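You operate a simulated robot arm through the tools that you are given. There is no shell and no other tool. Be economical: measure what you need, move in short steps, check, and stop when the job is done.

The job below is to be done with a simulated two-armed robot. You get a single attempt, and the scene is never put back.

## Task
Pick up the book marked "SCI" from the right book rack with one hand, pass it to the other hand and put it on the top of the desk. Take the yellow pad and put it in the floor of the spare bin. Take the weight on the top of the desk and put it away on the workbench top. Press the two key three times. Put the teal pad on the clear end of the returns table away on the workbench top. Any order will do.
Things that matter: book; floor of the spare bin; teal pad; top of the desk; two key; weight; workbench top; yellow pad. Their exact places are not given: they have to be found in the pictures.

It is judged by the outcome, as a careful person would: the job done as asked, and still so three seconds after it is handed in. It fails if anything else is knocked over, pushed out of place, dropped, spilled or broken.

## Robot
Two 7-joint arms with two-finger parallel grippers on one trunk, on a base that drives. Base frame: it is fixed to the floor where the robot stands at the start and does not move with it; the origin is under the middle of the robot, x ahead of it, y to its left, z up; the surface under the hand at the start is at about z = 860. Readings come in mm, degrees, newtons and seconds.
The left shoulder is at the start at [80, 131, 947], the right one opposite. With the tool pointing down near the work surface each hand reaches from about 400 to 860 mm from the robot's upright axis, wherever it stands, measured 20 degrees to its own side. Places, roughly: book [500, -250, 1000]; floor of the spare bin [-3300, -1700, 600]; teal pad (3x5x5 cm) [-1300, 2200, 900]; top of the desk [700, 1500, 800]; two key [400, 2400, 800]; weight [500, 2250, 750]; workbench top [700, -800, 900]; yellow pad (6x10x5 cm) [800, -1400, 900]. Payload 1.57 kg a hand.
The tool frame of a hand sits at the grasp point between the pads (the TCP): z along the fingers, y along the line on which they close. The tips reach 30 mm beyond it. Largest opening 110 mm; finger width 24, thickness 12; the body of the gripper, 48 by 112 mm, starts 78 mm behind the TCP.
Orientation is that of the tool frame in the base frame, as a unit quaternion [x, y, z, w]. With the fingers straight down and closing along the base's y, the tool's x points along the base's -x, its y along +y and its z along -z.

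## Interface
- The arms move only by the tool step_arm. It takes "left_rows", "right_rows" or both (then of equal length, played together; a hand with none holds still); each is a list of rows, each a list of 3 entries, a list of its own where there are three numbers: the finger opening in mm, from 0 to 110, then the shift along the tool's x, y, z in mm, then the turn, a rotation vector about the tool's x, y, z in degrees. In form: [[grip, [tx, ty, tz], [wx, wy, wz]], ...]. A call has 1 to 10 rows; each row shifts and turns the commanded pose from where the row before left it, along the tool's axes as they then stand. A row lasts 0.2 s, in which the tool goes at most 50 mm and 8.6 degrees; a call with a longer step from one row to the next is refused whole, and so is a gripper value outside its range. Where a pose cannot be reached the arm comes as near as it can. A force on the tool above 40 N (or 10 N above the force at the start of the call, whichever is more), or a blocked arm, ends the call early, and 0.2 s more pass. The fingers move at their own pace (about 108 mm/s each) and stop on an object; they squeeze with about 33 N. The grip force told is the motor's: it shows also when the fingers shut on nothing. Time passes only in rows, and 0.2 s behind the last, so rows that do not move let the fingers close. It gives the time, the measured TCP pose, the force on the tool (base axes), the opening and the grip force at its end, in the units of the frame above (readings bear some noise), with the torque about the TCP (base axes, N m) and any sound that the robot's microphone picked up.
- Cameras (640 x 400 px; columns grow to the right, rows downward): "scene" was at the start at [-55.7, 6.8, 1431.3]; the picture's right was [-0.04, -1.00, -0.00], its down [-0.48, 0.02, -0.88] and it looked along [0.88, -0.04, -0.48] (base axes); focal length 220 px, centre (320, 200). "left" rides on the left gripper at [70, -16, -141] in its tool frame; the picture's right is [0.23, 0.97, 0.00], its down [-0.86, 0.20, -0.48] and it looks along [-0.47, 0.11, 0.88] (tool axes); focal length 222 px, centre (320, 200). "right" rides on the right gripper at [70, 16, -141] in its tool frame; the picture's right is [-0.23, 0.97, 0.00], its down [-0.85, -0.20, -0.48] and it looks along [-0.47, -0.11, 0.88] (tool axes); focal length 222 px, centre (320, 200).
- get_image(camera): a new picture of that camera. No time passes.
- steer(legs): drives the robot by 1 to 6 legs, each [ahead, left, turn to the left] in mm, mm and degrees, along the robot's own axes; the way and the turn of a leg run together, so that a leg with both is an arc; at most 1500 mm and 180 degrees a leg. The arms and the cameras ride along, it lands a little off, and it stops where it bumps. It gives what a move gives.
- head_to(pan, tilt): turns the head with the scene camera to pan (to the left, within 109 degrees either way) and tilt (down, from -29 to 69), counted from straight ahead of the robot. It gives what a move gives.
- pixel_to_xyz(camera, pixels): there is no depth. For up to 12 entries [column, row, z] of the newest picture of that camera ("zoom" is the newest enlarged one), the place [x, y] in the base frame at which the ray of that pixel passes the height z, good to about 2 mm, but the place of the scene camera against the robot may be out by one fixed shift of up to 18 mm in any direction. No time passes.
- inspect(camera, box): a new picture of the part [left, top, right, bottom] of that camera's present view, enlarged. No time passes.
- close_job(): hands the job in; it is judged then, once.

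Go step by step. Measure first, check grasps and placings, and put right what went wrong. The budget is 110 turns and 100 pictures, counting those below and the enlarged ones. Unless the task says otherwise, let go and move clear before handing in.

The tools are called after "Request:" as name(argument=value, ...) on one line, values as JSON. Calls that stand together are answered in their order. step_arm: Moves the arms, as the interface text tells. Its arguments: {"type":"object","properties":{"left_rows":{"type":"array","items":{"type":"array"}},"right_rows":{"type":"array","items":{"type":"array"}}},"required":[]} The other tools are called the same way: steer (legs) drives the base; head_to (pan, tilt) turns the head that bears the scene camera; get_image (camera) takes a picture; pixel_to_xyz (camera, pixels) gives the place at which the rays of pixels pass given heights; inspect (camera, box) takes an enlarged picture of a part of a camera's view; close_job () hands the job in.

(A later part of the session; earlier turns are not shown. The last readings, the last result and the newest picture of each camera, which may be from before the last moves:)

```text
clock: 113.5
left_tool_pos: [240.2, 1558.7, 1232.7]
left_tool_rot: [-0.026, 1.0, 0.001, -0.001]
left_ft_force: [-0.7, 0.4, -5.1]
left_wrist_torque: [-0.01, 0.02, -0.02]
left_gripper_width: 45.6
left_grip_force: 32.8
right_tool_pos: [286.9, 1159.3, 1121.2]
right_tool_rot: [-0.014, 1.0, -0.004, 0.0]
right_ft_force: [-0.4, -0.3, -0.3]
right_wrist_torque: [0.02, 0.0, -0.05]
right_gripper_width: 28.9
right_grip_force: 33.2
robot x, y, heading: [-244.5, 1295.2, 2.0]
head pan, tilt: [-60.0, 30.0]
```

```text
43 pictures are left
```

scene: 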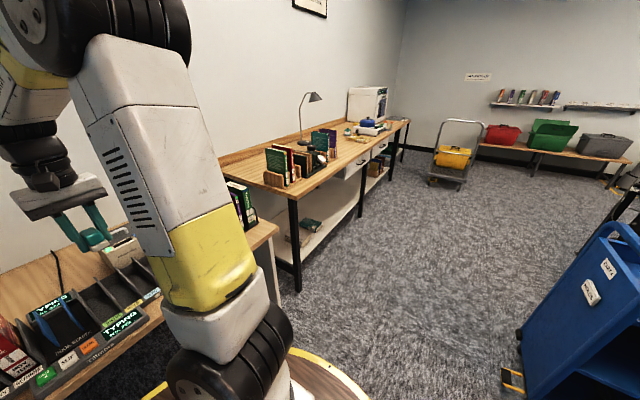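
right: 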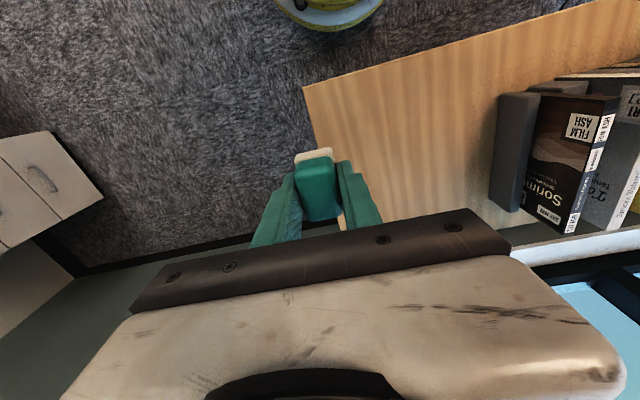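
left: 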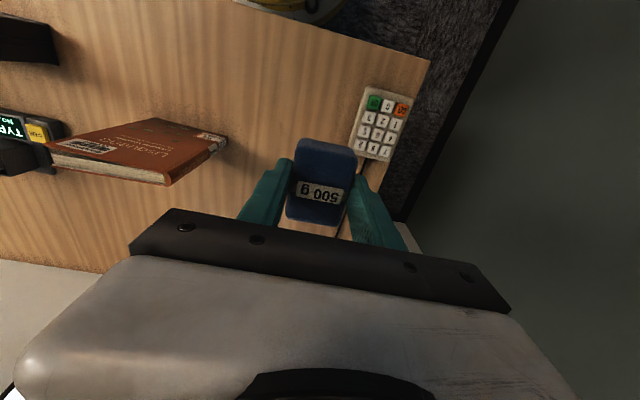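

The lane along the benches is clear; the blue cart stays behind. Strafing right toward y≈-480.

Request:
steer(legs=[[0, 0, -2], [0, -1450, 0], [0, -330, 0]])

Request:
head_to(pan=-8, tilt=38)

Request:
get_image(camera="scene")

Request:
get_image(camera="right")

```text
clock: 122.9
left_tool_pos: [262.4, -241.6, 1232.6]
left_tool_rot: [-0.014, 1.0, 0.001, -0.001]
left_ft_force: [-0.3, 0.4, -5.5]
left_wrist_torque: [0.0, 0.03, -0.01]
left_gripper_width: 45.6
left_grip_force: 32.6
right_tool_pos: [299.1, -641.8, 1120.6]
right_tool_rot: [-0.003, 1.0, -0.003, 0.0]
right_ft_force: [0.2, 0.2, -0.3]
right_wrist_torque: [-0.01, 0.0, 0.06]
right_gripper_width: 28.9
right_grip_force: 32.9
robot x, y, heading: [-228.7, -494.9, 0.6]
head pan, tilt: [-60.0, 30.0]
```

```text
clock: 124.1
left_tool_pos: [263.2, -242.4, 1232.6]
left_tool_rot: [-0.014, 1.0, 0.001, -0.001]
left_ft_force: [0.0, 1.1, -4.8]
left_wrist_torque: [0.02, 0.01, 0.0]
left_gripper_width: 45.7
left_grip_force: 32.6
right_tool_pos: [300.0, -641.0, 1121.2]
right_tool_rot: [-0.004, 1.0, -0.004, 0.0]
right_ft_force: [0.7, -1.4, -0.7]
right_wrist_torque: [0.02, 0.01, 0.03]
right_gripper_width: 29.0
right_grip_force: 32.8
robot x, y, heading: [-230.3, -489.5, 0.9]
head pan, tilt: [-8.0, 38.0]
```

```text
42 pictures are left
```

scene: 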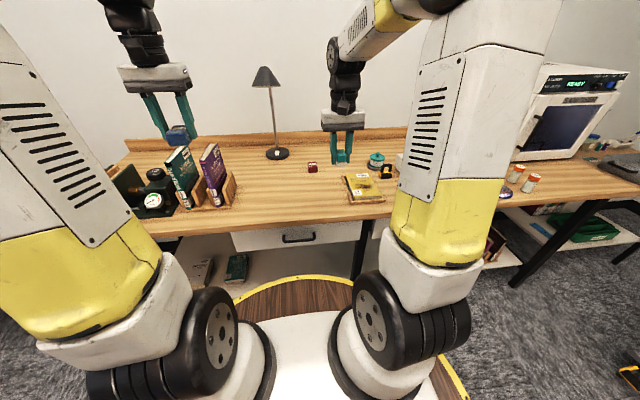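

```text
41 pictures are left
```

right: 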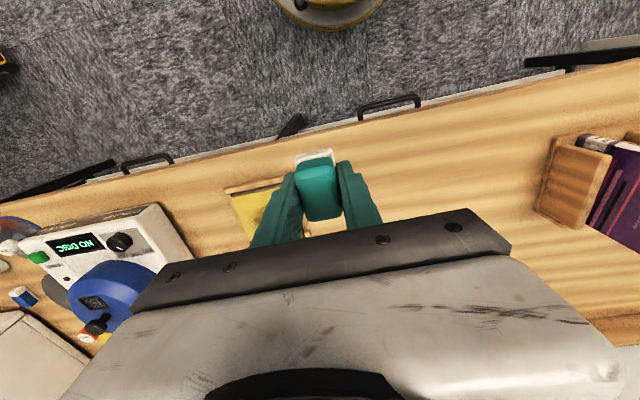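

The bench is clear between the book rack (235,185) and the yellow book (345,188). Measuring that area.

Request:
pixel_to_xyz(camera="scene", pixels=[[237, 190, 870], [342, 195, 860], [290, 195, 860], [290, 224, 860], [312, 168, 860], [340, 205, 860], [275, 185, 860], [355, 202, 860]])

Request:
pixel_to_xyz(camera="right", pixels=[[420, 150, 860], [540, 190, 860], [225, 190, 870], [420, 110, 860], [230, 250, 870]])

```text
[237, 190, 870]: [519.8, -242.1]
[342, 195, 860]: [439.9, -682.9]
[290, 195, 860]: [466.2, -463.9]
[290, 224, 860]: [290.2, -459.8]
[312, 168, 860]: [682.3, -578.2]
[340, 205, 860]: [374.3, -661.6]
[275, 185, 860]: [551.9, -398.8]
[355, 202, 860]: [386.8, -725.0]
```

```text
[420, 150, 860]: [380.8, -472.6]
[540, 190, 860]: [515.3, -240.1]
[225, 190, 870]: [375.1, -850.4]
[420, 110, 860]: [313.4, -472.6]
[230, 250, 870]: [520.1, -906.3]
```

I'll drive forward 200 mm, then bring the weight above (480,-350) and the pad above (480,-560) and lower partway.

Request:
steer(legs=[[200, 0, 0]])

Request:
step_arm(left_rows=[[20, [0, -22, 0], [0, 0, 0]], [20, [0, -22, 0], [0, 0, 0]], [20, [0, -22, 0], [0, 0, 0]], [20, [0, -22, 0], [0, 0, 0]], [20, [0, -20, 0], [0, 0, 0]], [20, [0, 0, 0], [0, 0, 0]]], right_rows=[[15, [0, 20, 0], [0, 0, 0]], [15, [0, 20, 0], [0, 0, 0]], [15, [0, 20, 0], [0, 0, 0]], [15, [0, 20, 0], [0, 0, 0]], [15, [0, 0, 0], [0, 0, 0]], [15, [0, 0, 0], [0, 0, 0]]])

Request:
get_image(camera="scene")

```text
clock: 125.7
left_tool_pos: [464.3, -237.6, 1232.8]
left_tool_rot: [-0.015, 1.0, 0.002, -0.001]
left_ft_force: [0.2, -0.1, -6.2]
left_wrist_torque: [-0.01, -0.01, 0.01]
left_gripper_width: 45.9
left_grip_force: 32.5
right_tool_pos: [500.8, -638.0, 1121.3]
right_tool_rot: [-0.004, 1.0, -0.004, 0.0]
right_ft_force: [0.1, 0.1, -0.6]
right_wrist_torque: [-0.02, -0.01, -0.02]
right_gripper_width: 28.9
right_grip_force: 32.9
robot x, y, heading: [-26.4, -489.3, 0.8]
head pan, tilt: [-8.0, 38.0]
```

```text
clock: 127.1
left_tool_pos: [467.2, -344.9, 1232.0]
left_tool_rot: [-0.016, 1.0, 0.002, -0.001]
left_ft_force: [-0.7, -0.9, -5.0]
left_wrist_torque: [-0.02, -0.01, -0.01]
left_gripper_width: 45.8
left_grip_force: 32.9
right_tool_pos: [499.9, -557.3, 1119.6]
right_tool_rot: [-0.004, 1.0, -0.003, 0.0]
right_ft_force: [-0.4, -0.4, -0.7]
right_wrist_torque: [-0.01, 0.0, -0.01]
right_gripper_width: 28.8
right_grip_force: 32.7
robot x, y, heading: [-30.0, -490.1, 0.9]
head pan, tilt: [-8.0, 38.0]
```

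```text
40 pictures are left
```

scene: 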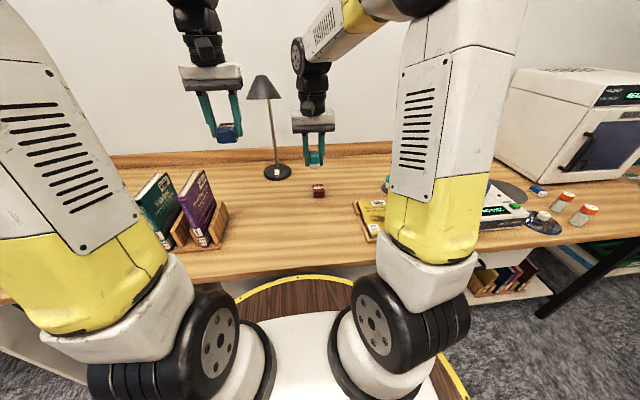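

Both are above clear bench. Lowering left to z≈925 and right to z≈930.

Request:
step_arm(left_rows=[[20, [0, 0, 35], [0, 0, 0]], [20, [0, 0, 35], [0, 0, 0]], [20, [0, 0, 35], [0, 0, 0]], [20, [0, 0, 35], [0, 0, 0]], [20, [0, 0, 35], [0, 0, 0]], [20, [0, 0, 35], [0, 0, 0]], [20, [0, 0, 35], [0, 0, 0]], [20, [0, 0, 30], [0, 0, 0]], [20, [0, 0, 25], [0, 0, 0]]], right_rows=[[15, [0, 0, 25], [0, 0, 0]], [15, [0, 0, 25], [0, 0, 0]], [15, [0, 0, 25], [0, 0, 0]], [15, [0, 0, 25], [0, 0, 0]], [15, [0, 0, 25], [0, 0, 0]], [15, [0, 0, 25], [0, 0, 0]], [15, [0, 0, 20], [0, 0, 0]], [15, [0, 0, 10], [0, 0, 0]], [15, [0, 0, 10], [0, 0, 0]]])

Request:
inspect(camera="scene", box=[190, 130, 370, 260])

```text
clock: 129.1
left_tool_pos: [466.8, -342.4, 933.4]
left_tool_rot: [-0.016, 1.0, 0.002, -0.001]
left_ft_force: [0.0, 0.2, -4.7]
left_wrist_torque: [-0.02, -0.02, 0.01]
left_gripper_width: 46.0
left_grip_force: 32.9
right_tool_pos: [500.4, -559.4, 930.6]
right_tool_rot: [-0.003, 1.0, -0.004, 0.0]
right_ft_force: [-0.1, 0.8, -0.2]
right_wrist_torque: [-0.02, -0.03, 0.0]
right_gripper_width: 28.8
right_grip_force: 33.0
robot x, y, heading: [-24.4, -490.8, 0.8]
head pan, tilt: [-8.0, 38.0]
```

```text
3.08 times, centred on (280, 195) of scene
```

zoom: 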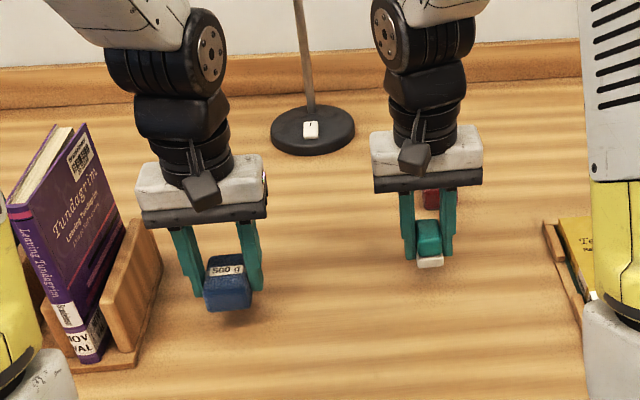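

Still ~20–35 mm above the bench. Lowering both in small steps.

Request:
step_arm(left_rows=[[20, [0, 0, 4], [0, 0, 0]], [20, [0, 0, 4], [0, 0, 0]], [20, [0, 0, 4], [0, 0, 0]], [20, [0, 0, 4], [0, 0, 0]], [20, [0, 0, 0], [0, 0, 0]]], right_rows=[[15, [0, 0, 4], [0, 0, 0]], [15, [0, 0, 4], [0, 0, 0]], [15, [0, 0, 4], [0, 0, 0]], [15, [0, 0, 4], [0, 0, 0]], [15, [0, 0, 0], [0, 0, 0]]])

Request:
inspect(camera="scene", box=[230, 180, 350, 250])

```text
clock: 130.3
left_tool_pos: [465.4, -345.3, 918.1]
left_tool_rot: [-0.015, 1.0, 0.002, -0.001]
left_ft_force: [0.4, 0.7, -4.6]
left_wrist_torque: [0.03, 0.03, 0.03]
left_gripper_width: 46.0
left_grip_force: 33.3
right_tool_pos: [499.7, -559.6, 913.5]
right_tool_rot: [-0.005, 1.0, -0.003, 0.0]
right_ft_force: [-0.4, 0.1, -1.2]
right_wrist_torque: [-0.02, 0.0, -0.01]
right_gripper_width: 29.0
right_grip_force: 33.1
robot x, y, heading: [-26.4, -488.6, 1.0]
head pan, tilt: [-8.0, 38.0]
```

```text
5.33 times, centred on (290, 215) of scene
```

zoom: 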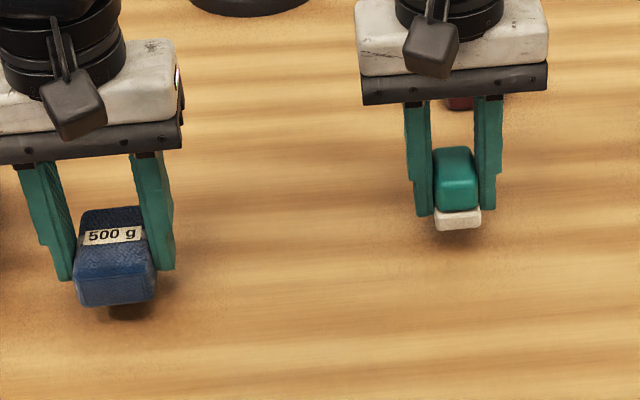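

Request:
step_arm(left_rows=[[20, [0, 0, 3], [0, 0, 0]], [20, [0, 0, 3], [0, 0, 0]], [20, [0, 0, 0], [0, 0, 0]]], right_rows=[[15, [0, 0, 2.5], [0, 0, 0]], [15, [0, 0, 2.5], [0, 0, 0]], [15, [0, 0, 0], [0, 0, 0]]])

Request:
step_arm(left_rows=[[20, [0, 0, 2], [0, 0, 0]], [20, [0, 0, 2], [0, 0, 0]], [20, [0, 0, 0], [0, 0, 0]]], right_rows=[[15, [0, 0, 2], [0, 0, 0]], [15, [0, 0, 2], [0, 0, 0]], [15, [0, 0, 0], [0, 0, 0]]])

```text
clock: 131.1
left_tool_pos: [468.0, -342.8, 912.2]
left_tool_rot: [-0.015, 1.0, 0.002, -0.001]
left_ft_force: [-0.4, -0.2, -5.0]
left_wrist_torque: [0.01, -0.02, -0.01]
left_gripper_width: 45.9
left_grip_force: 32.7
right_tool_pos: [500.3, -559.6, 909.1]
right_tool_rot: [-0.004, 1.0, -0.004, 0.0]
right_ft_force: [-0.9, 0.3, -0.8]
right_wrist_torque: [0.02, -0.01, -0.03]
right_gripper_width: 29.1
right_grip_force: 33.7
robot x, y, heading: [-25.3, -491.8, 0.5]
head pan, tilt: [-8.0, 38.0]
```

```text
clock: 131.9
left_tool_pos: [466.3, -345.0, 906.7]
left_tool_rot: [-0.015, 1.0, 0.002, -0.001]
left_ft_force: [-0.5, -0.3, -5.0]
left_wrist_torque: [-0.02, 0.03, 0.03]
left_gripper_width: 45.6
left_grip_force: 32.9
right_tool_pos: [500.5, -558.7, 905.0]
right_tool_rot: [-0.005, 1.0, -0.003, 0.0]
right_ft_force: [0.0, -0.2, -0.4]
right_wrist_torque: [0.03, 0.0, -0.03]
right_gripper_width: 28.6
right_grip_force: 33.4
robot x, y, heading: [-25.6, -493.1, 0.8]
head pan, tilt: [-8.0, 38.0]
```

Request:
step_arm(left_rows=[[20, [0, 0, 2], [0, 0, 0]], [20, [0, 0, 2], [0, 0, 0]], [20, [0, 0, 0], [0, 0, 0]]], right_rows=[[15, [0, 0, 2], [0, 0, 0]], [15, [0, 0, 2], [0, 0, 0]], [15, [0, 0, 0], [0, 0, 0]]])

Request:
inspect(camera="scene", box=[230, 180, 350, 250])

```text
clock: 132.7
left_tool_pos: [466.2, -344.5, 902.3]
left_tool_rot: [-0.015, 1.0, 0.001, -0.001]
left_ft_force: [0.0, 0.2, -4.8]
left_wrist_torque: [0.0, 0.02, -0.03]
left_gripper_width: 45.9
left_grip_force: 32.3
right_tool_pos: [501.4, -560.1, 901.1]
right_tool_rot: [-0.004, 1.0, -0.004, 0.0]
right_ft_force: [0.9, -0.6, -1.0]
right_wrist_torque: [-0.02, 0.02, -0.03]
right_gripper_width: 28.9
right_grip_force: 33.1
robot x, y, heading: [-28.9, -490.8, 0.8]
head pan, tilt: [-8.0, 38.0]
```

```text
5.33 times, centred on (290, 215) of scene
```

zoom: 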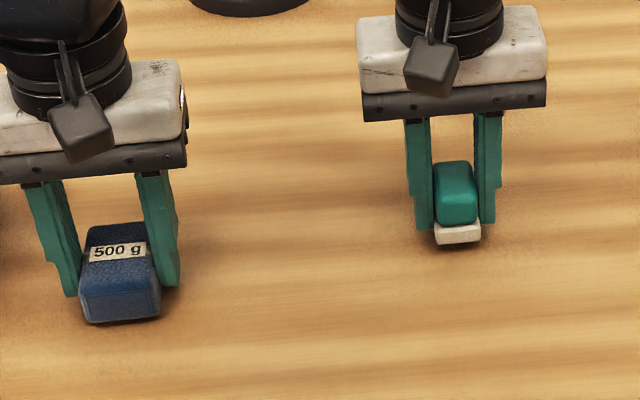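

Request:
step_arm(left_rows=[[20, [0, 0, 1.5], [0, 0, 0]], [20, [0, 0, 1.5], [0, 0, 0]], [20, [0, 0, 0], [0, 0, 0]]], right_rows=[[15, [0, 0, 1.5], [0, 0, 0]], [15, [0, 0, 1.5], [0, 0, 0]], [15, [0, 0, 0], [0, 0, 0]]])

Request:
step_arm(left_rows=[[20, [0, 0, 1.5], [0, 0, 0]], [20, [0, 0, 1.5], [0, 0, 0]], [20, [0, 0, 0], [0, 0, 0]]], right_rows=[[15, [0, 0, 1.5], [0, 0, 0]], [15, [0, 0, 1.5], [0, 0, 0]], [15, [0, 0, 0], [0, 0, 0]]])

```text
clock: 133.5
left_tool_pos: [466.6, -345.6, 900.4]
left_tool_rot: [-0.014, 1.0, 0.002, -0.001]
left_ft_force: [0.7, -0.6, -4.8]
left_wrist_torque: [0.0, -0.01, 0.0]
left_gripper_width: 45.5
left_grip_force: 32.9
right_tool_pos: [502.1, -559.8, 897.6]
right_tool_rot: [-0.004, 1.0, -0.003, 0.001]
right_ft_force: [-0.1, 0.5, -1.3]
right_wrist_torque: [0.01, 0.0, 0.0]
right_gripper_width: 29.1
right_grip_force: 32.9
robot x, y, heading: [-28.6, -490.8, 1.2]
head pan, tilt: [-8.0, 38.0]
```

```text
clock: 134.3
left_tool_pos: [467.0, -345.4, 898.1]
left_tool_rot: [-0.016, 1.0, 0.002, 0.001]
left_ft_force: [-3.3, 1.8, 12.9]
left_wrist_torque: [-0.29, -0.48, -0.01]
left_gripper_width: 46.1
left_grip_force: 32.7
right_tool_pos: [500.4, -559.0, 894.9]
right_tool_rot: [-0.005, 1.0, -0.003, 0.001]
right_ft_force: [-0.7, -0.2, -1.7]
right_wrist_torque: [0.01, -0.01, -0.01]
right_gripper_width: 29.2
right_grip_force: 33.3
robot x, y, heading: [-28.9, -487.9, 1.0]
head pan, tilt: [-8.0, 38.0]
```

The weight is on the bench (17 N up). I'll release it and raise the left hand while lowering the pad a little further.

Request:
step_arm(left_rows=[[55, [0, 0, 0], [0, 0, 0]], [75, [0, 0, 0], [0, 0, 0]], [75, [0, 0, 0], [0, 0, 0]], [75, [0, 0, -30], [0, 0, 0]], [75, [0, 0, -40], [0, 0, 0]], [75, [0, 0, -40], [0, 0, 0]], [75, [0, 0, -40], [0, 0, 0]], [75, [0, 0, -40], [0, 0, 0]]])

Request:
step_arm(right_rows=[[15, [0, 0, 1.5], [0, 0, 0]], [15, [0, 0, 1.5], [0, 0, 0]], [15, [0, 0, 0], [0, 0, 0]]])

Request:
step_arm(right_rows=[[15, [0, 0, 1.5], [0, 0, 0]], [15, [0, 0, 0], [0, 0, 0]]])

Request:
inspect(camera="scene", box=[230, 180, 350, 250])

```text
clock: 136.1
left_tool_pos: [464.8, -345.5, 1091.5]
left_tool_rot: [-0.016, 1.0, 0.002, -0.002]
left_ft_force: [0.0, -0.3, -0.7]
left_wrist_torque: [0.03, 0.01, 0.01]
left_gripper_width: 74.9
left_grip_force: 0.1
right_tool_pos: [498.6, -560.1, 894.9]
right_tool_rot: [-0.004, 1.0, -0.004, 0.0]
right_ft_force: [-0.2, 0.6, -0.2]
right_wrist_torque: [-0.01, -0.01, 0.05]
right_gripper_width: 28.9
right_grip_force: 32.7
robot x, y, heading: [-26.7, -490.5, 0.7]
head pan, tilt: [-8.0, 38.0]
```

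```text
clock: 136.9
left_tool_pos: [464.9, -345.2, 1090.5]
left_tool_rot: [-0.015, 1.0, 0.002, -0.001]
left_ft_force: [0.4, 0.3, -0.1]
left_wrist_torque: [0.03, -0.01, 0.02]
left_gripper_width: 74.6
left_grip_force: 0.2
right_tool_pos: [500.3, -559.4, 891.0]
right_tool_rot: [-0.005, 1.0, -0.003, 0.001]
right_ft_force: [-0.3, 0.4, -0.1]
right_wrist_torque: [0.0, -0.01, 0.02]
right_gripper_width: 28.9
right_grip_force: 32.8
robot x, y, heading: [-26.3, -489.3, 0.9]
head pan, tilt: [-8.0, 38.0]
```

```text
clock: 137.5
left_tool_pos: [465.3, -345.4, 1089.7]
left_tool_rot: [-0.015, 1.0, 0.001, -0.001]
left_ft_force: [0.2, 0.8, -0.7]
left_wrist_torque: [-0.01, 0.0, 0.02]
left_gripper_width: 75.0
left_grip_force: 0.0
right_tool_pos: [500.4, -560.9, 891.2]
right_tool_rot: [-0.004, 1.0, -0.003, -0.001]
right_ft_force: [-0.2, -0.3, -0.4]
right_wrist_torque: [0.01, 0.02, -0.01]
right_gripper_width: 29.1
right_grip_force: 32.6
robot x, y, heading: [-28.0, -494.4, 0.8]
head pan, tilt: [-8.0, 38.0]
```

```text
5.33 times, centred on (290, 215) of scene
```

zoom: 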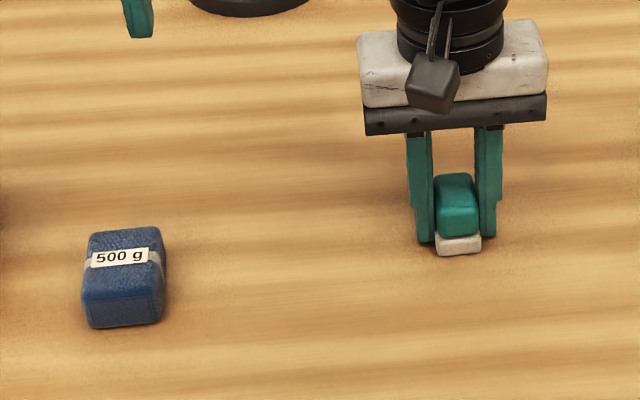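

Request:
step_arm(right_rows=[[15, [0, 0, 1.5], [0, 0, 0]], [15, [0, 0, 0], [0, 0, 0]]])

Request:
step_arm(right_rows=[[15, [0, 0, 1.5], [0, 0, 0]], [15, [0, 0, 0], [0, 0, 0]]])

Request:
step_arm(right_rows=[[15, [0, 0, 1], [0, 0, 0]], [15, [0, 0, 0], [0, 0, 0]]])

```text
clock: 138.1
left_tool_pos: [464.8, -345.4, 1090.3]
left_tool_rot: [-0.015, 1.0, 0.001, -0.001]
left_ft_force: [1.2, -0.2, -0.5]
left_wrist_torque: [0.0, 0.0, -0.01]
left_gripper_width: 75.1
left_grip_force: 0.2
right_tool_pos: [501.1, -561.1, 889.3]
right_tool_rot: [-0.004, 1.0, -0.004, 0.002]
right_ft_force: [-1.1, -0.5, 16.1]
right_wrist_torque: [0.21, 0.15, 0.05]
right_gripper_width: 29.0
right_grip_force: 33.4
robot x, y, heading: [-25.2, -490.4, 0.7]
head pan, tilt: [-8.0, 38.0]
```

```text
clock: 138.6
left_tool_pos: [464.5, -346.3, 1090.5]
left_tool_rot: [-0.016, 1.0, 0.002, -0.001]
left_ft_force: [-0.9, 0.2, 0.2]
left_wrist_torque: [0.0, 0.01, 0.02]
left_gripper_width: 75.3
left_grip_force: 0.0
right_tool_pos: [501.0, -560.2, 891.0]
right_tool_rot: [-0.004, 1.0, -0.003, 0.002]
right_ft_force: [-5.1, -0.7, 10.1]
right_wrist_torque: [0.17, 0.23, 0.06]
right_gripper_width: 28.9
right_grip_force: 33.3
robot x, y, heading: [-29.7, -491.1, 0.8]
head pan, tilt: [-8.0, 38.0]
stopped in row 2 (right hand): the force on the tool passed its limit at 42 N (the readings are from after the stop); the commanded pose is now the measured one
```

```text
clock: 139.2
left_tool_pos: [464.4, -345.5, 1090.6]
left_tool_rot: [-0.016, 1.0, 0.002, -0.001]
left_ft_force: [0.0, 0.5, -0.3]
left_wrist_torque: [-0.01, -0.01, 0.03]
left_gripper_width: 75.2
left_grip_force: 0.3
right_tool_pos: [501.3, -558.9, 890.3]
right_tool_rot: [-0.004, 1.0, -0.003, 0.002]
right_ft_force: [-7.4, -0.2, 12.6]
right_wrist_torque: [0.21, 0.3, 0.11]
right_gripper_width: 28.9
right_grip_force: 33.3
robot x, y, heading: [-29.0, -488.6, 0.5]
head pan, tilt: [-8.0, 38.0]
stopped in row 2 (right hand): the force on the tool passed its limit at 41 N (the readings are from after the stop); the commanded pose is now the measured one
```

The pad rests on the bench (≈12 N). Releasing and lifting the right hand.

Request:
step_arm(right_rows=[[40, [0, 0, 0], [0, 0, 0]], [60, [0, 0, 0], [0, 0, 0]], [60, [0, 0, 0], [0, 0, 0]], [60, [0, 0, -20], [0, 0, 0]], [60, [0, 0, -40], [0, 0, 0]], [60, [0, 0, -40], [0, 0, 0]], [60, [0, 0, -40], [0, 0, 0]], [60, [0, 0, -45], [0, 0, 0]], [80, [0, 0, -45], [0, 0, 0]], [110, [0, 0, -45], [0, 0, 0]]])

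Request:
head_to(pan=-55, tilt=35)

Request:
get_image(camera="scene")

Request:
get_image(camera="right")

```text
clock: 141.4
left_tool_pos: [464.3, -345.8, 1090.9]
left_tool_rot: [-0.015, 1.0, 0.002, -0.001]
left_ft_force: [0.7, 0.3, -0.3]
left_wrist_torque: [-0.01, 0.01, -0.02]
left_gripper_width: 75.2
left_grip_force: 0.0
right_tool_pos: [499.4, -557.7, 1165.5]
right_tool_rot: [-0.004, 1.0, -0.002, 0.002]
right_ft_force: [0.1, -0.5, -1.1]
right_wrist_torque: [-0.02, 0.04, 0.0]
right_gripper_width: 110.0
right_grip_force: 0.1
robot x, y, heading: [-31.5, -491.3, 0.8]
head pan, tilt: [-8.0, 38.0]
```

```text
clock: 142.6
left_tool_pos: [464.5, -345.4, 1090.7]
left_tool_rot: [-0.015, 1.0, 0.002, -0.002]
left_ft_force: [0.4, 0.0, 1.1]
left_wrist_torque: [-0.01, 0.03, -0.06]
left_gripper_width: 75.1
left_grip_force: 0.1
right_tool_pos: [497.5, -558.3, 1163.8]
right_tool_rot: [-0.005, 1.0, -0.002, 0.002]
right_ft_force: [-0.1, 0.0, 0.2]
right_wrist_torque: [-0.01, -0.01, 0.03]
right_gripper_width: 110.0
right_grip_force: 0.0
robot x, y, heading: [-23.8, -488.9, 0.8]
head pan, tilt: [-55.0, 35.0]
```

```text
35 pictures are left
```

scene: 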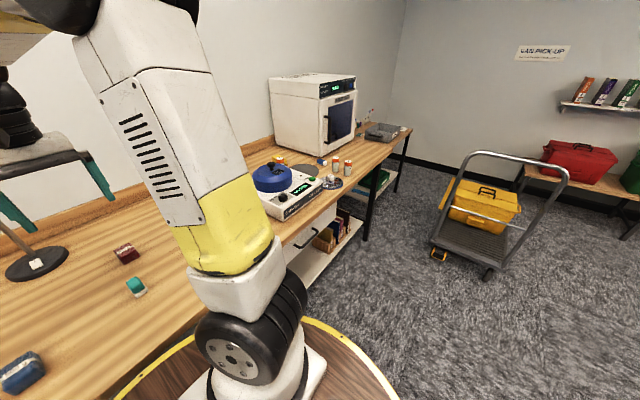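

```text
34 pictures are left
```

right: 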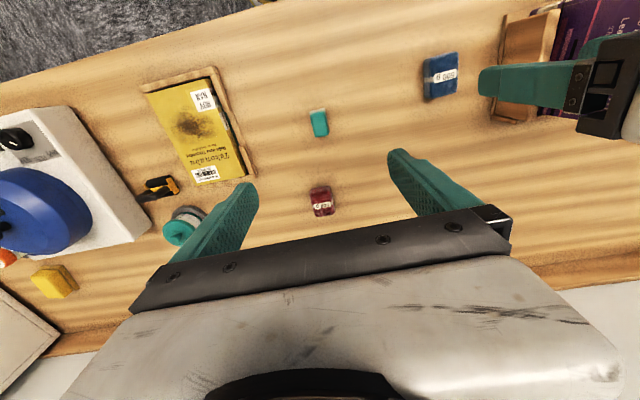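

Pad and weight sit fine on the bench. The yellow pad is at (53,280) in the right view, behind the disc machine. Measuring it.

Request:
pixel_to_xyz(camera="right", pixels=[[53, 280, 880], [53, 280, 910], [30, 272, 890], [75, 285, 890], [150, 240, 870], [10, 300, 870], [125, 215, 930]])

Request:
inspect(camera="scene", box=[230, 60, 430, 240])

```text
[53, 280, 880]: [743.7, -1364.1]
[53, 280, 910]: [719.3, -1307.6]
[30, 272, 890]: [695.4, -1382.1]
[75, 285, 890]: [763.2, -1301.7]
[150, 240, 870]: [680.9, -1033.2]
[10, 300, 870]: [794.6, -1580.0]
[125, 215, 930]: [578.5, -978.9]
```

```text
2.22 times, centred on (330, 150) of scene
```

zoom: 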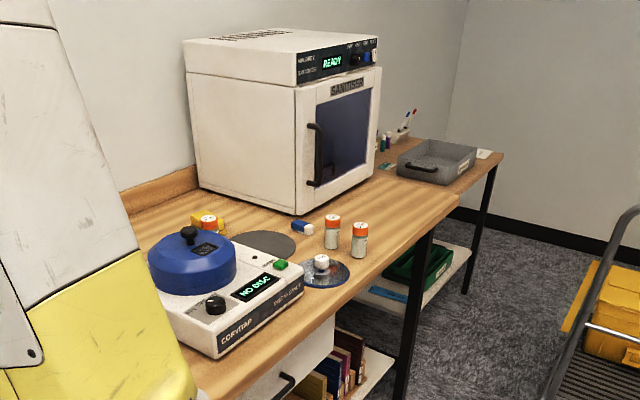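

Yellow pad near (735,-1340). I'll raise both hands, then back up slightly, strafe right 650 and move back in.

Request:
step_arm(left_rows=[[75, [0, 0, -40], [0, 0, 0]], [75, [0, 0, -40], [0, 0, 0]], [75, [0, 0, -40], [0, 0, 0]], [75, [0, 0, -30], [0, 0, 0]]], right_rows=[[110, [0, 0, -25], [0, 0, 0]], [110, [0, 0, -25], [0, 0, 0]], [110, [0, 0, -25], [0, 0, 0]], [110, [0, 0, 0], [0, 0, 0]]])

Request:
steer(legs=[[-120, 0, 0], [0, -640, 0], [120, 0, 0]])

Request:
head_to(pan=-15, tilt=35)

Request:
get_image(camera="scene")

Request:
get_image(camera="right")

```text
clock: 143.6
left_tool_pos: [465.1, -346.1, 1242.2]
left_tool_rot: [-0.015, 1.0, 0.002, -0.001]
left_ft_force: [0.0, 0.6, 0.6]
left_wrist_torque: [-0.01, 0.04, -0.03]
left_gripper_width: 75.1
left_grip_force: 0.0
right_tool_pos: [500.4, -558.7, 1239.5]
right_tool_rot: [-0.005, 1.0, -0.003, 0.002]
right_ft_force: [0.4, 0.1, -0.1]
right_wrist_torque: [0.02, -0.01, 0.01]
right_gripper_width: 110.1
right_grip_force: 0.0
robot x, y, heading: [-26.7, -492.9, 0.9]
head pan, tilt: [-55.0, 35.0]
```

```text
clock: 148.7
left_tool_pos: [470.8, -964.7, 1240.9]
left_tool_rot: [-0.012, 1.0, 0.003, -0.001]
left_ft_force: [-0.1, 0.5, 0.1]
left_wrist_torque: [0.0, 0.01, 0.01]
left_gripper_width: 75.1
left_grip_force: 0.0
right_tool_pos: [504.3, -1175.9, 1238.1]
right_tool_rot: [0.001, 1.0, -0.002, 0.002]
right_ft_force: [-0.3, -0.3, 0.4]
right_wrist_torque: [0.02, 0.02, 0.04]
right_gripper_width: 109.9
right_grip_force: 0.2
robot x, y, heading: [-19.6, -1104.4, 0.0]
head pan, tilt: [-55.0, 35.0]
```

```text
clock: 149.8
left_tool_pos: [470.6, -965.6, 1241.1]
left_tool_rot: [-0.011, 1.0, 0.002, -0.001]
left_ft_force: [0.0, -0.1, 0.4]
left_wrist_torque: [0.02, 0.0, 0.02]
left_gripper_width: 75.1
left_grip_force: 0.0
right_tool_pos: [505.3, -1176.1, 1238.8]
right_tool_rot: [0.001, 1.0, -0.003, 0.002]
right_ft_force: [0.4, 0.0, 0.1]
right_wrist_torque: [-0.02, -0.02, 0.0]
right_gripper_width: 109.7
right_grip_force: 0.1
robot x, y, heading: [-23.0, -1107.1, 0.4]
head pan, tilt: [-15.0, 35.0]
```

```text
32 pictures are left
```

scene: 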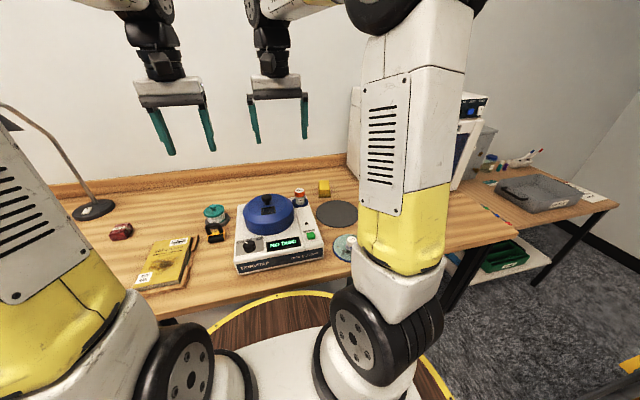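

```text
31 pictures are left
```

right: 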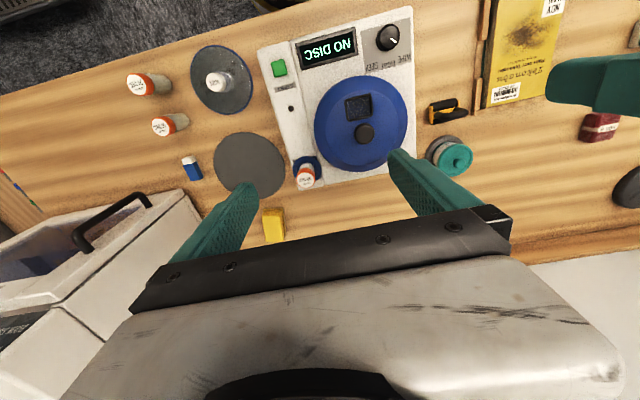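

The yellow pad shows at (273,225) in the right view and (324,188) in the scene view. Measuring.

Request:
pixel_to_xyz(camera="right", pixels=[[264, 210, 880], [284, 243, 880], [273, 225, 860], [273, 225, 890], [306, 187, 880], [280, 215, 910]])

Request:
pixel_to_xyz(camera="scene", pixels=[[324, 190, 880], [324, 196, 860], [299, 204, 880], [350, 180, 880]])

Request:
inspect(camera="scene", box=[270, 160, 370, 230])

```text
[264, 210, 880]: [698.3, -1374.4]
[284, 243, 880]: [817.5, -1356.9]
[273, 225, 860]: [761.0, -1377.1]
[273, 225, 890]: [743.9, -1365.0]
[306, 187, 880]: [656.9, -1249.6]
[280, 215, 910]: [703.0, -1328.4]
```

```text
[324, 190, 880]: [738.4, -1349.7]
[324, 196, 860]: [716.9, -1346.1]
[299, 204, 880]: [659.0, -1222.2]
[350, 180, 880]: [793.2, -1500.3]
```

```text
5.71 times, centred on (320, 195) of scene
```

zoom: 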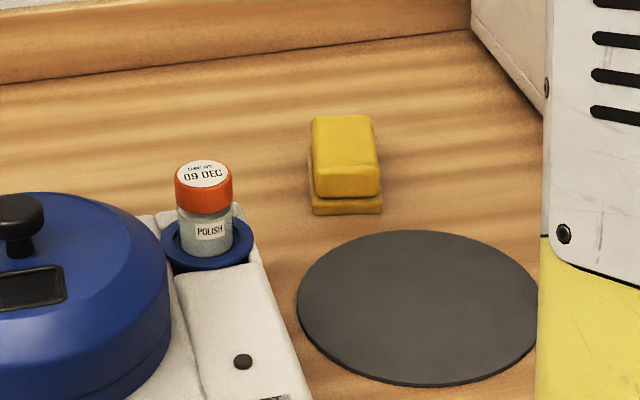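

Pad centre ≈ (748,-1362), 60 mm wide in y. Moving the right hand above it at safe height.

Request:
step_arm(right_rows=[[100, [-30, -26, 0], [0, 0, 0]], [100, [-30, -26, 0], [0, 0, 0]], [100, [-30, -26, 0], [0, 0, 0]], [100, [-30, -26, 0], [0, 0, 0]], [100, [-30, -26, 0], [0, 0, 0]], [100, [-30, -26, 10], [0, 0, 0]], [95, [-30, -26, 30], [0, 0, 0]], [95, [-20, 0, 40], [0, 0, 0]], [95, [0, 0, 40], [0, 0, 0]], [95, [0, 0, 40], [0, 0, 0]]])

Request:
get_image(camera="right")

```text
clock: 152.0
left_tool_pos: [471.0, -965.1, 1241.8]
left_tool_rot: [-0.01, 1.0, 0.001, -0.001]
left_ft_force: [-0.2, -0.4, -0.1]
left_wrist_torque: [0.04, 0.0, 0.01]
left_gripper_width: 74.8
left_grip_force: 0.1
right_tool_pos: [728.4, -1359.0, 1078.0]
right_tool_rot: [0.001, 1.0, -0.003, 0.001]
right_ft_force: [0.3, -0.6, -0.8]
right_wrist_torque: [-0.06, 0.01, -0.01]
right_gripper_width: 95.1
right_grip_force: 0.2
right hand out of reach, approached as far as the arm can: row 7
robot x, y, heading: [-22.0, -1106.4, 0.1]
head pan, tilt: [-15.0, 35.0]
```

```text
29 pictures are left
```

right: 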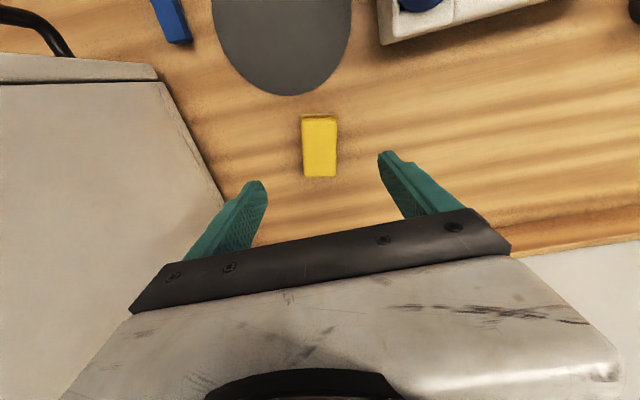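

Request:
pixel_to_xyz(camera="right", pixels=[[302, 117, 880], [337, 117, 880], [337, 176, 890], [304, 176, 890], [302, 117, 900], [320, 146, 890], [320, 146, 900], [225, 208, 860], [165, 85, 1150], [225, 208, 1150]])

```text
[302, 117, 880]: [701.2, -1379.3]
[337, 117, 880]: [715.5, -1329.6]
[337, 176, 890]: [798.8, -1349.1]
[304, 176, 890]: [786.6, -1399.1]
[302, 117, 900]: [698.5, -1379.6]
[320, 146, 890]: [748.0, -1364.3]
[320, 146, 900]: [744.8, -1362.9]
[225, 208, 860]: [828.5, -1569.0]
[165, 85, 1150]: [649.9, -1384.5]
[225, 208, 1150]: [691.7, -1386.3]
```

The pad is turned about 13° clockwise, centre ≈ (748,-1364); the oven side is at y≈-1530, clear. I'll align, yaw +12° and descend.

Request:
step_arm(right_rows=[[95, [-12, -5, 0], [0, 0, 6]], [95, [0, 0, 20], [0, 0, 6]], [95, [0, 0, 30], [0, 0, 0]], [95, [0, 0, 30], [0, 0, 0]], [95, [0, 0, 30], [0, 0, 0]], [95, [0, 0, 20], [0, 0, 0]], [95, [0, 0, 0], [0, 0, 0]]])

Request:
get_image(camera="right")

```text
clock: 153.6
left_tool_pos: [470.5, -965.3, 1240.7]
left_tool_rot: [-0.01, 1.0, 0.002, -0.001]
left_ft_force: [-0.2, 0.4, 0.2]
left_wrist_torque: [-0.03, -0.01, -0.01]
left_gripper_width: 75.0
left_grip_force: 0.0
right_tool_pos: [743.6, -1366.5, 947.0]
right_tool_rot: [0.105, 0.994, -0.002, 0.002]
right_ft_force: [-0.4, -0.6, 0.1]
right_wrist_torque: [0.03, -0.01, 0.05]
right_gripper_width: 95.3
right_grip_force: 0.1
robot x, y, heading: [-23.1, -1099.8, -0.0]
head pan, tilt: [-15.0, 35.0]
```

```text
28 pictures are left
```

right: 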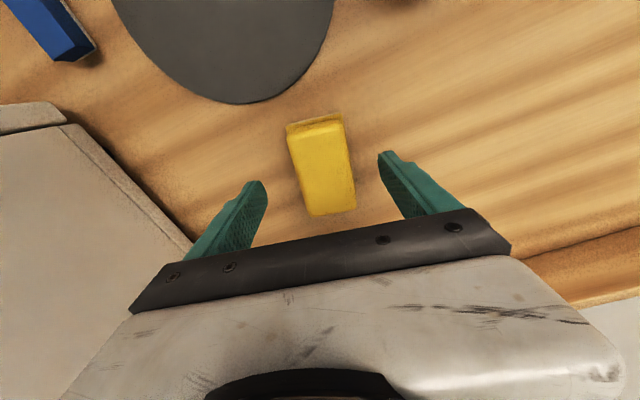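

The pad is centred and aligned between the fingers. Descending 52 mm and closing.

Request:
step_arm(right_rows=[[95, [0, 0, 20], [0, 0, 0]], [95, [0, 0, 18], [0, 0, 0]], [95, [0, 0, 14], [0, 0, 0]], [70, [0, 0, 0], [0, 0, 0]], [45, [0, 0, 0], [0, 0, 0]], [35, [0, 0, 0], [0, 0, 0]], [35, [0, 0, 0], [0, 0, 0]], [35, [0, 0, 0], [0, 0, 0]]])

Request:
get_image(camera="right")

```text
clock: 155.4
left_tool_pos: [472.1, -965.2, 1242.2]
left_tool_rot: [-0.011, 1.0, 0.001, -0.001]
left_ft_force: [0.8, 0.1, -0.2]
left_wrist_torque: [-0.02, -0.02, -0.03]
left_gripper_width: 74.8
left_grip_force: 0.0
right_tool_pos: [742.3, -1367.0, 896.9]
right_tool_rot: [0.104, 0.995, -0.002, 0.001]
right_ft_force: [-1.0, -0.2, 0.0]
right_wrist_torque: [0.01, -0.02, 0.0]
right_gripper_width: 54.8
right_grip_force: 32.9
robot x, y, heading: [-25.3, -1104.7, 0.3]
head pan, tilt: [-15.0, 35.0]
```

```text
27 pictures are left
```

right: 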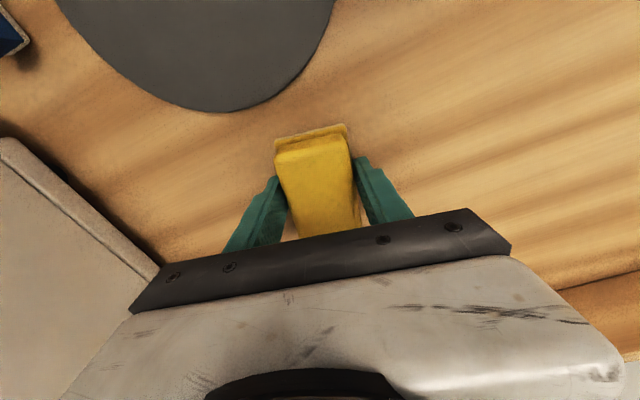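

Gripped at 54.8 mm, 33 N. Lifting, then pulling in toward the robot.

Request:
step_arm(right_rows=[[35, [0, 0, -15], [0, 0, 0]], [35, [0, 0, -30], [0, 0, 0]], [35, [0, 0, -40], [0, 0, 0]], [35, [0, 0, -40], [0, 0, 0]], [35, [0, 0, -40], [0, 0, 0]], [35, [30, 0, -30], [0, 0, -4]], [35, [40, 0, -20], [0, 0, -4]], [35, [45, 0, -10], [0, 0, -4]], [35, [45, 0, 0], [0, 0, 0]], [35, [45, 0, 0], [0, 0, 0]]])

Request:
head_to(pan=-109, tilt=25)

Request:
get_image(camera="scene")

Request:
get_image(camera="right")

```text
clock: 157.6
left_tool_pos: [472.3, -965.0, 1241.8]
left_tool_rot: [-0.011, 1.0, 0.002, 0.0]
left_ft_force: [0.8, 0.1, -0.8]
left_wrist_torque: [-0.02, 0.06, -0.03]
left_gripper_width: 74.7
left_grip_force: 0.1
right_tool_pos: [539.4, -1348.2, 1121.5]
right_tool_rot: [0.001, 1.0, -0.003, 0.001]
right_ft_force: [0.4, -0.7, -1.1]
right_wrist_torque: [0.02, 0.03, 0.0]
right_gripper_width: 54.8
right_grip_force: 33.1
robot x, y, heading: [-25.0, -1102.0, -0.3]
head pan, tilt: [-15.0, 35.0]
```

```text
clock: 159.3
left_tool_pos: [471.1, -964.7, 1241.7]
left_tool_rot: [-0.011, 1.0, 0.002, -0.001]
left_ft_force: [-0.7, 0.7, -0.4]
left_wrist_torque: [0.03, 0.04, 0.0]
left_gripper_width: 74.9
left_grip_force: 0.1
right_tool_pos: [541.5, -1348.5, 1121.7]
right_tool_rot: [0.002, 1.0, -0.003, 0.001]
right_ft_force: [-0.5, -0.5, -1.0]
right_wrist_torque: [0.02, 0.04, 0.02]
right_gripper_width: 54.8
right_grip_force: 32.9
robot x, y, heading: [-19.3, -1102.6, 0.3]
head pan, tilt: [-108.9, 25.0]
```

```text
26 pictures are left
```

scene: 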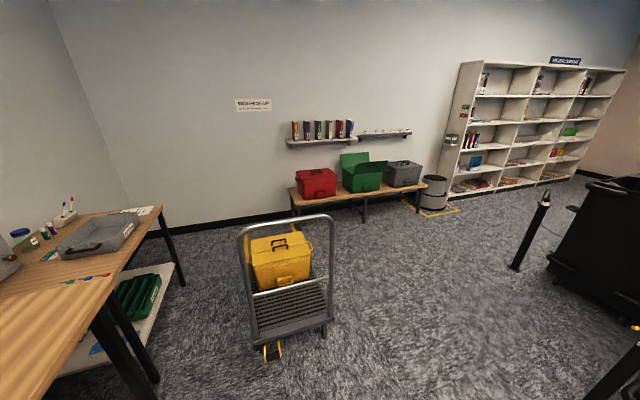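

```text
25 pictures are left
```

right: 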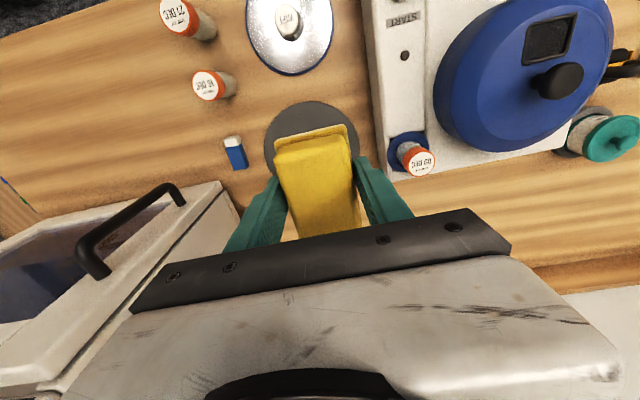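

The yellow pad is held. The spare bin near (-3300,-1700) is behind the robot; I'll measure what stands in that direction.

Request:
pixel_to_xyz(camera="scene", pixels=[[515, 268, 0], [552, 270, 0], [590, 396, 0], [333, 330, 0], [274, 362, 0], [438, 215, 0], [365, 223, 0], [490, 187, 0], [570, 178, 0]])

Request:
inspect(camera="scene", box=[440, 140, 640, 400])

```text
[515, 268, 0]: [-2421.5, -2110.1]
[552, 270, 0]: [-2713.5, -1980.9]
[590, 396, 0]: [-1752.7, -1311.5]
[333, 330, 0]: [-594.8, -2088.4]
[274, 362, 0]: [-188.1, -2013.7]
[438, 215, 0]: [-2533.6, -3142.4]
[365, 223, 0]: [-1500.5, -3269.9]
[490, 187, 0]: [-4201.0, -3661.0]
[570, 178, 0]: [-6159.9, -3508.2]
```

```text
1.54 times, centred on (540, 270) of scene
```

zoom: 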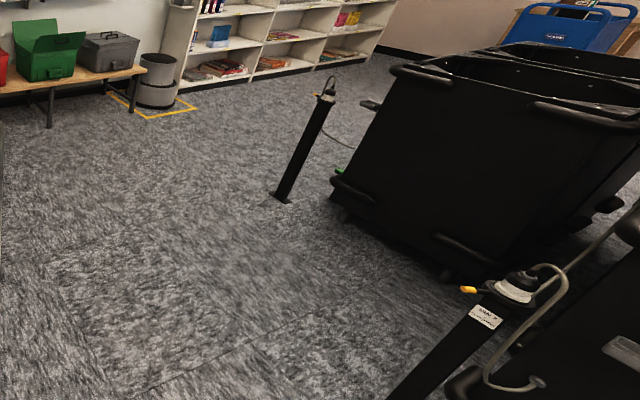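

The black open roller bin around (-3000…,-1700) is likely the spare bin; posts stand at (-2420,-2110) and (-1750,-1310). I'll back out, turn right and go down the aisle between the trolley and the posts.

Request:
steer(legs=[[-580, 0, 0], [0, 0, -90], [0, -550, 0], [1330, 0, 0], [0, 0, -88]])

Request:
head_to(pan=-10, tilt=20)

Request:
get_image(camera="scene")

```text
clock: 179.1
left_tool_pos: [-1608.6, -2582.2, 1241.2]
left_tool_rot: [0.999, 0.035, 0.001, 0.002]
left_ft_force: [0.0, 0.4, 0.5]
left_wrist_torque: [-0.03, -0.01, 0.0]
left_gripper_width: 75.0
left_grip_force: 0.0
right_tool_pos: [-1696.2, -2203.4, 1121.3]
right_tool_rot: [1.0, 0.024, -0.002, -0.002]
right_ft_force: [-0.1, -0.3, 0.1]
right_wrist_torque: [0.0, -0.02, 0.0]
right_gripper_width: 55.4
right_grip_force: 32.8
robot x, y, heading: [-1122.2, -2417.5, -176.9]
head pan, tilt: [-108.9, 25.0]
```

```text
clock: 180.8
left_tool_pos: [-1607.9, -2582.2, 1241.8]
left_tool_rot: [0.999, 0.036, 0.001, 0.001]
left_ft_force: [0.1, 0.1, 0.6]
left_wrist_torque: [-0.01, -0.01, 0.01]
left_gripper_width: 75.0
left_grip_force: 0.1
right_tool_pos: [-1696.2, -2203.8, 1121.4]
right_tool_rot: [1.0, 0.024, -0.002, -0.003]
right_ft_force: [0.3, 0.0, -0.1]
right_wrist_torque: [0.01, 0.01, -0.03]
right_gripper_width: 54.8
right_grip_force: 33.1
robot x, y, heading: [-1122.1, -2420.2, -176.8]
head pan, tilt: [-10.0, 20.0]
```

```text
23 pictures are left
```

scene: 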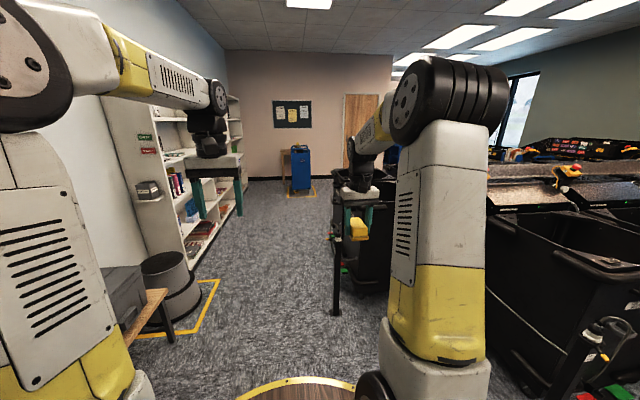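

The aisle is clear; a post stands at (335,310). I'll shift left 170 mm and drive ahead 1350 mm, then look right at the bin.

Request:
steer(legs=[[0, 170, -3], [1450, 0, 0]])

Request:
head_to(pan=-50, tilt=30)

Request:
get_image(camera="scene")

```text
clock: 188.9
left_tool_pos: [-3018.5, -2662.8, 1242.2]
left_tool_rot: [1.0, -0.018, 0.002, 0.003]
left_ft_force: [-0.2, -0.7, -0.4]
left_wrist_torque: [0.01, -0.01, -0.03]
left_gripper_width: 75.5
left_grip_force: 0.1
right_tool_pos: [-3065.9, -2277.1, 1121.4]
right_tool_rot: [1.0, -0.03, -0.002, -0.002]
right_ft_force: [-0.5, 0.0, -0.7]
right_wrist_torque: [0.0, 0.04, 0.03]
right_gripper_width: 54.8
right_grip_force: 32.4
robot x, y, heading: [-2519.8, -2556.0, 177.0]
head pan, tilt: [-10.0, 20.0]
```

```text
clock: 189.9
left_tool_pos: [-3019.2, -2663.0, 1240.7]
left_tool_rot: [1.0, -0.018, 0.001, 0.001]
left_ft_force: [0.7, 0.3, 0.0]
left_wrist_torque: [0.01, 0.0, 0.0]
left_gripper_width: 74.8
left_grip_force: 0.1
right_tool_pos: [-3066.1, -2277.0, 1121.8]
right_tool_rot: [1.0, -0.029, -0.002, -0.002]
right_ft_force: [-0.3, 1.0, -0.4]
right_wrist_torque: [0.04, 0.0, -0.01]
right_gripper_width: 54.8
right_grip_force: 32.9
robot x, y, heading: [-2517.5, -2553.3, 177.2]
head pan, tilt: [-50.0, 30.0]
```

```text
22 pictures are left
```

scene: 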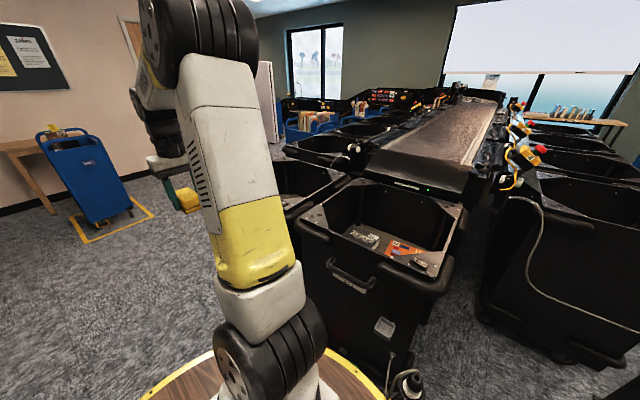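

Several black bins surround the sorter. I'll measure the near ones' positions against (-3300,-1700).

Request:
pixel_to_xyz(camera="scene", pixels=[[300, 215, 850], [435, 275, 850], [350, 180, 850], [465, 210, 850], [400, 245, 600], [310, 180, 850], [300, 200, 850]])

Request:
head_to(pan=-22, tilt=30)

Request:
get_image(camera="scene")

```text
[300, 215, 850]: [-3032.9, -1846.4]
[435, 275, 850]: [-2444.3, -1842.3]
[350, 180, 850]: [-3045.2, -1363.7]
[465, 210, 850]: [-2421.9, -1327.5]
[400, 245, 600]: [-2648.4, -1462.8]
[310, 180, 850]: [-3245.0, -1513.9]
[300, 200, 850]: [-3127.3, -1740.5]
```

```text
clock: 190.9
left_tool_pos: [-3018.0, -2664.3, 1241.6]
left_tool_rot: [1.0, -0.018, 0.001, 0.001]
left_ft_force: [-0.3, -0.5, 0.6]
left_wrist_torque: [-0.03, -0.02, 0.01]
left_gripper_width: 74.8
left_grip_force: 0.1
right_tool_pos: [-3065.0, -2276.5, 1121.4]
right_tool_rot: [1.0, -0.029, -0.001, -0.003]
right_ft_force: [0.0, 0.0, -0.1]
right_wrist_torque: [0.02, -0.01, -0.01]
right_gripper_width: 55.2
right_grip_force: 33.0
robot x, y, heading: [-2520.3, -2555.3, 176.8]
head pan, tilt: [-22.0, 30.0]
```

```text
21 pictures are left
```

scene: 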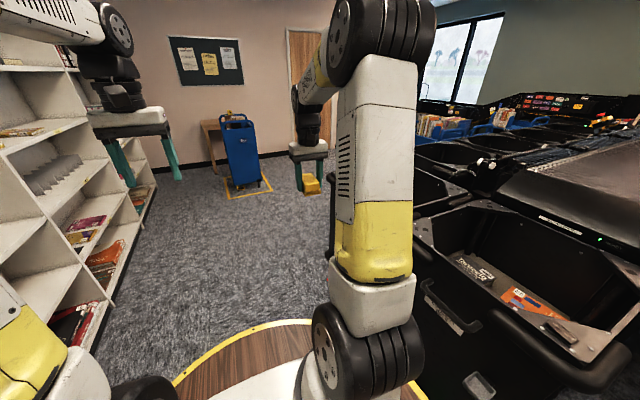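

The second bin (left of the end bin) fits (-3300,-1700). A dark post shows at (332,240); I'll measure it before moving on.

Request:
pixel_to_xyz(camera="scene", pixels=[[332, 240, 0], [332, 160, 900], [332, 160, 1000], [415, 210, 850], [440, 160, 850], [468, 185, 850], [420, 150, 850], [430, 178, 850]])

Request:
inspect(camera="scene", box=[300, 100, 520, 280])

```text
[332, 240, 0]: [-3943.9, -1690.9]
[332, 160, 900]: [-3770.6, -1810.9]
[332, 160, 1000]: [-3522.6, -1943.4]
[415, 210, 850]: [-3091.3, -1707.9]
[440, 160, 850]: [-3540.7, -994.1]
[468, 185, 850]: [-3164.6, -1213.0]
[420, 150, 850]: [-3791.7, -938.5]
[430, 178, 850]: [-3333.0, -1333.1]
```

```text
2.22 times, centred on (410, 190) of scene
```

zoom: 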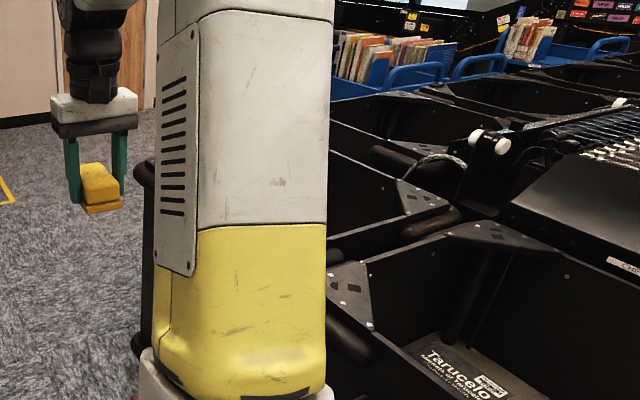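

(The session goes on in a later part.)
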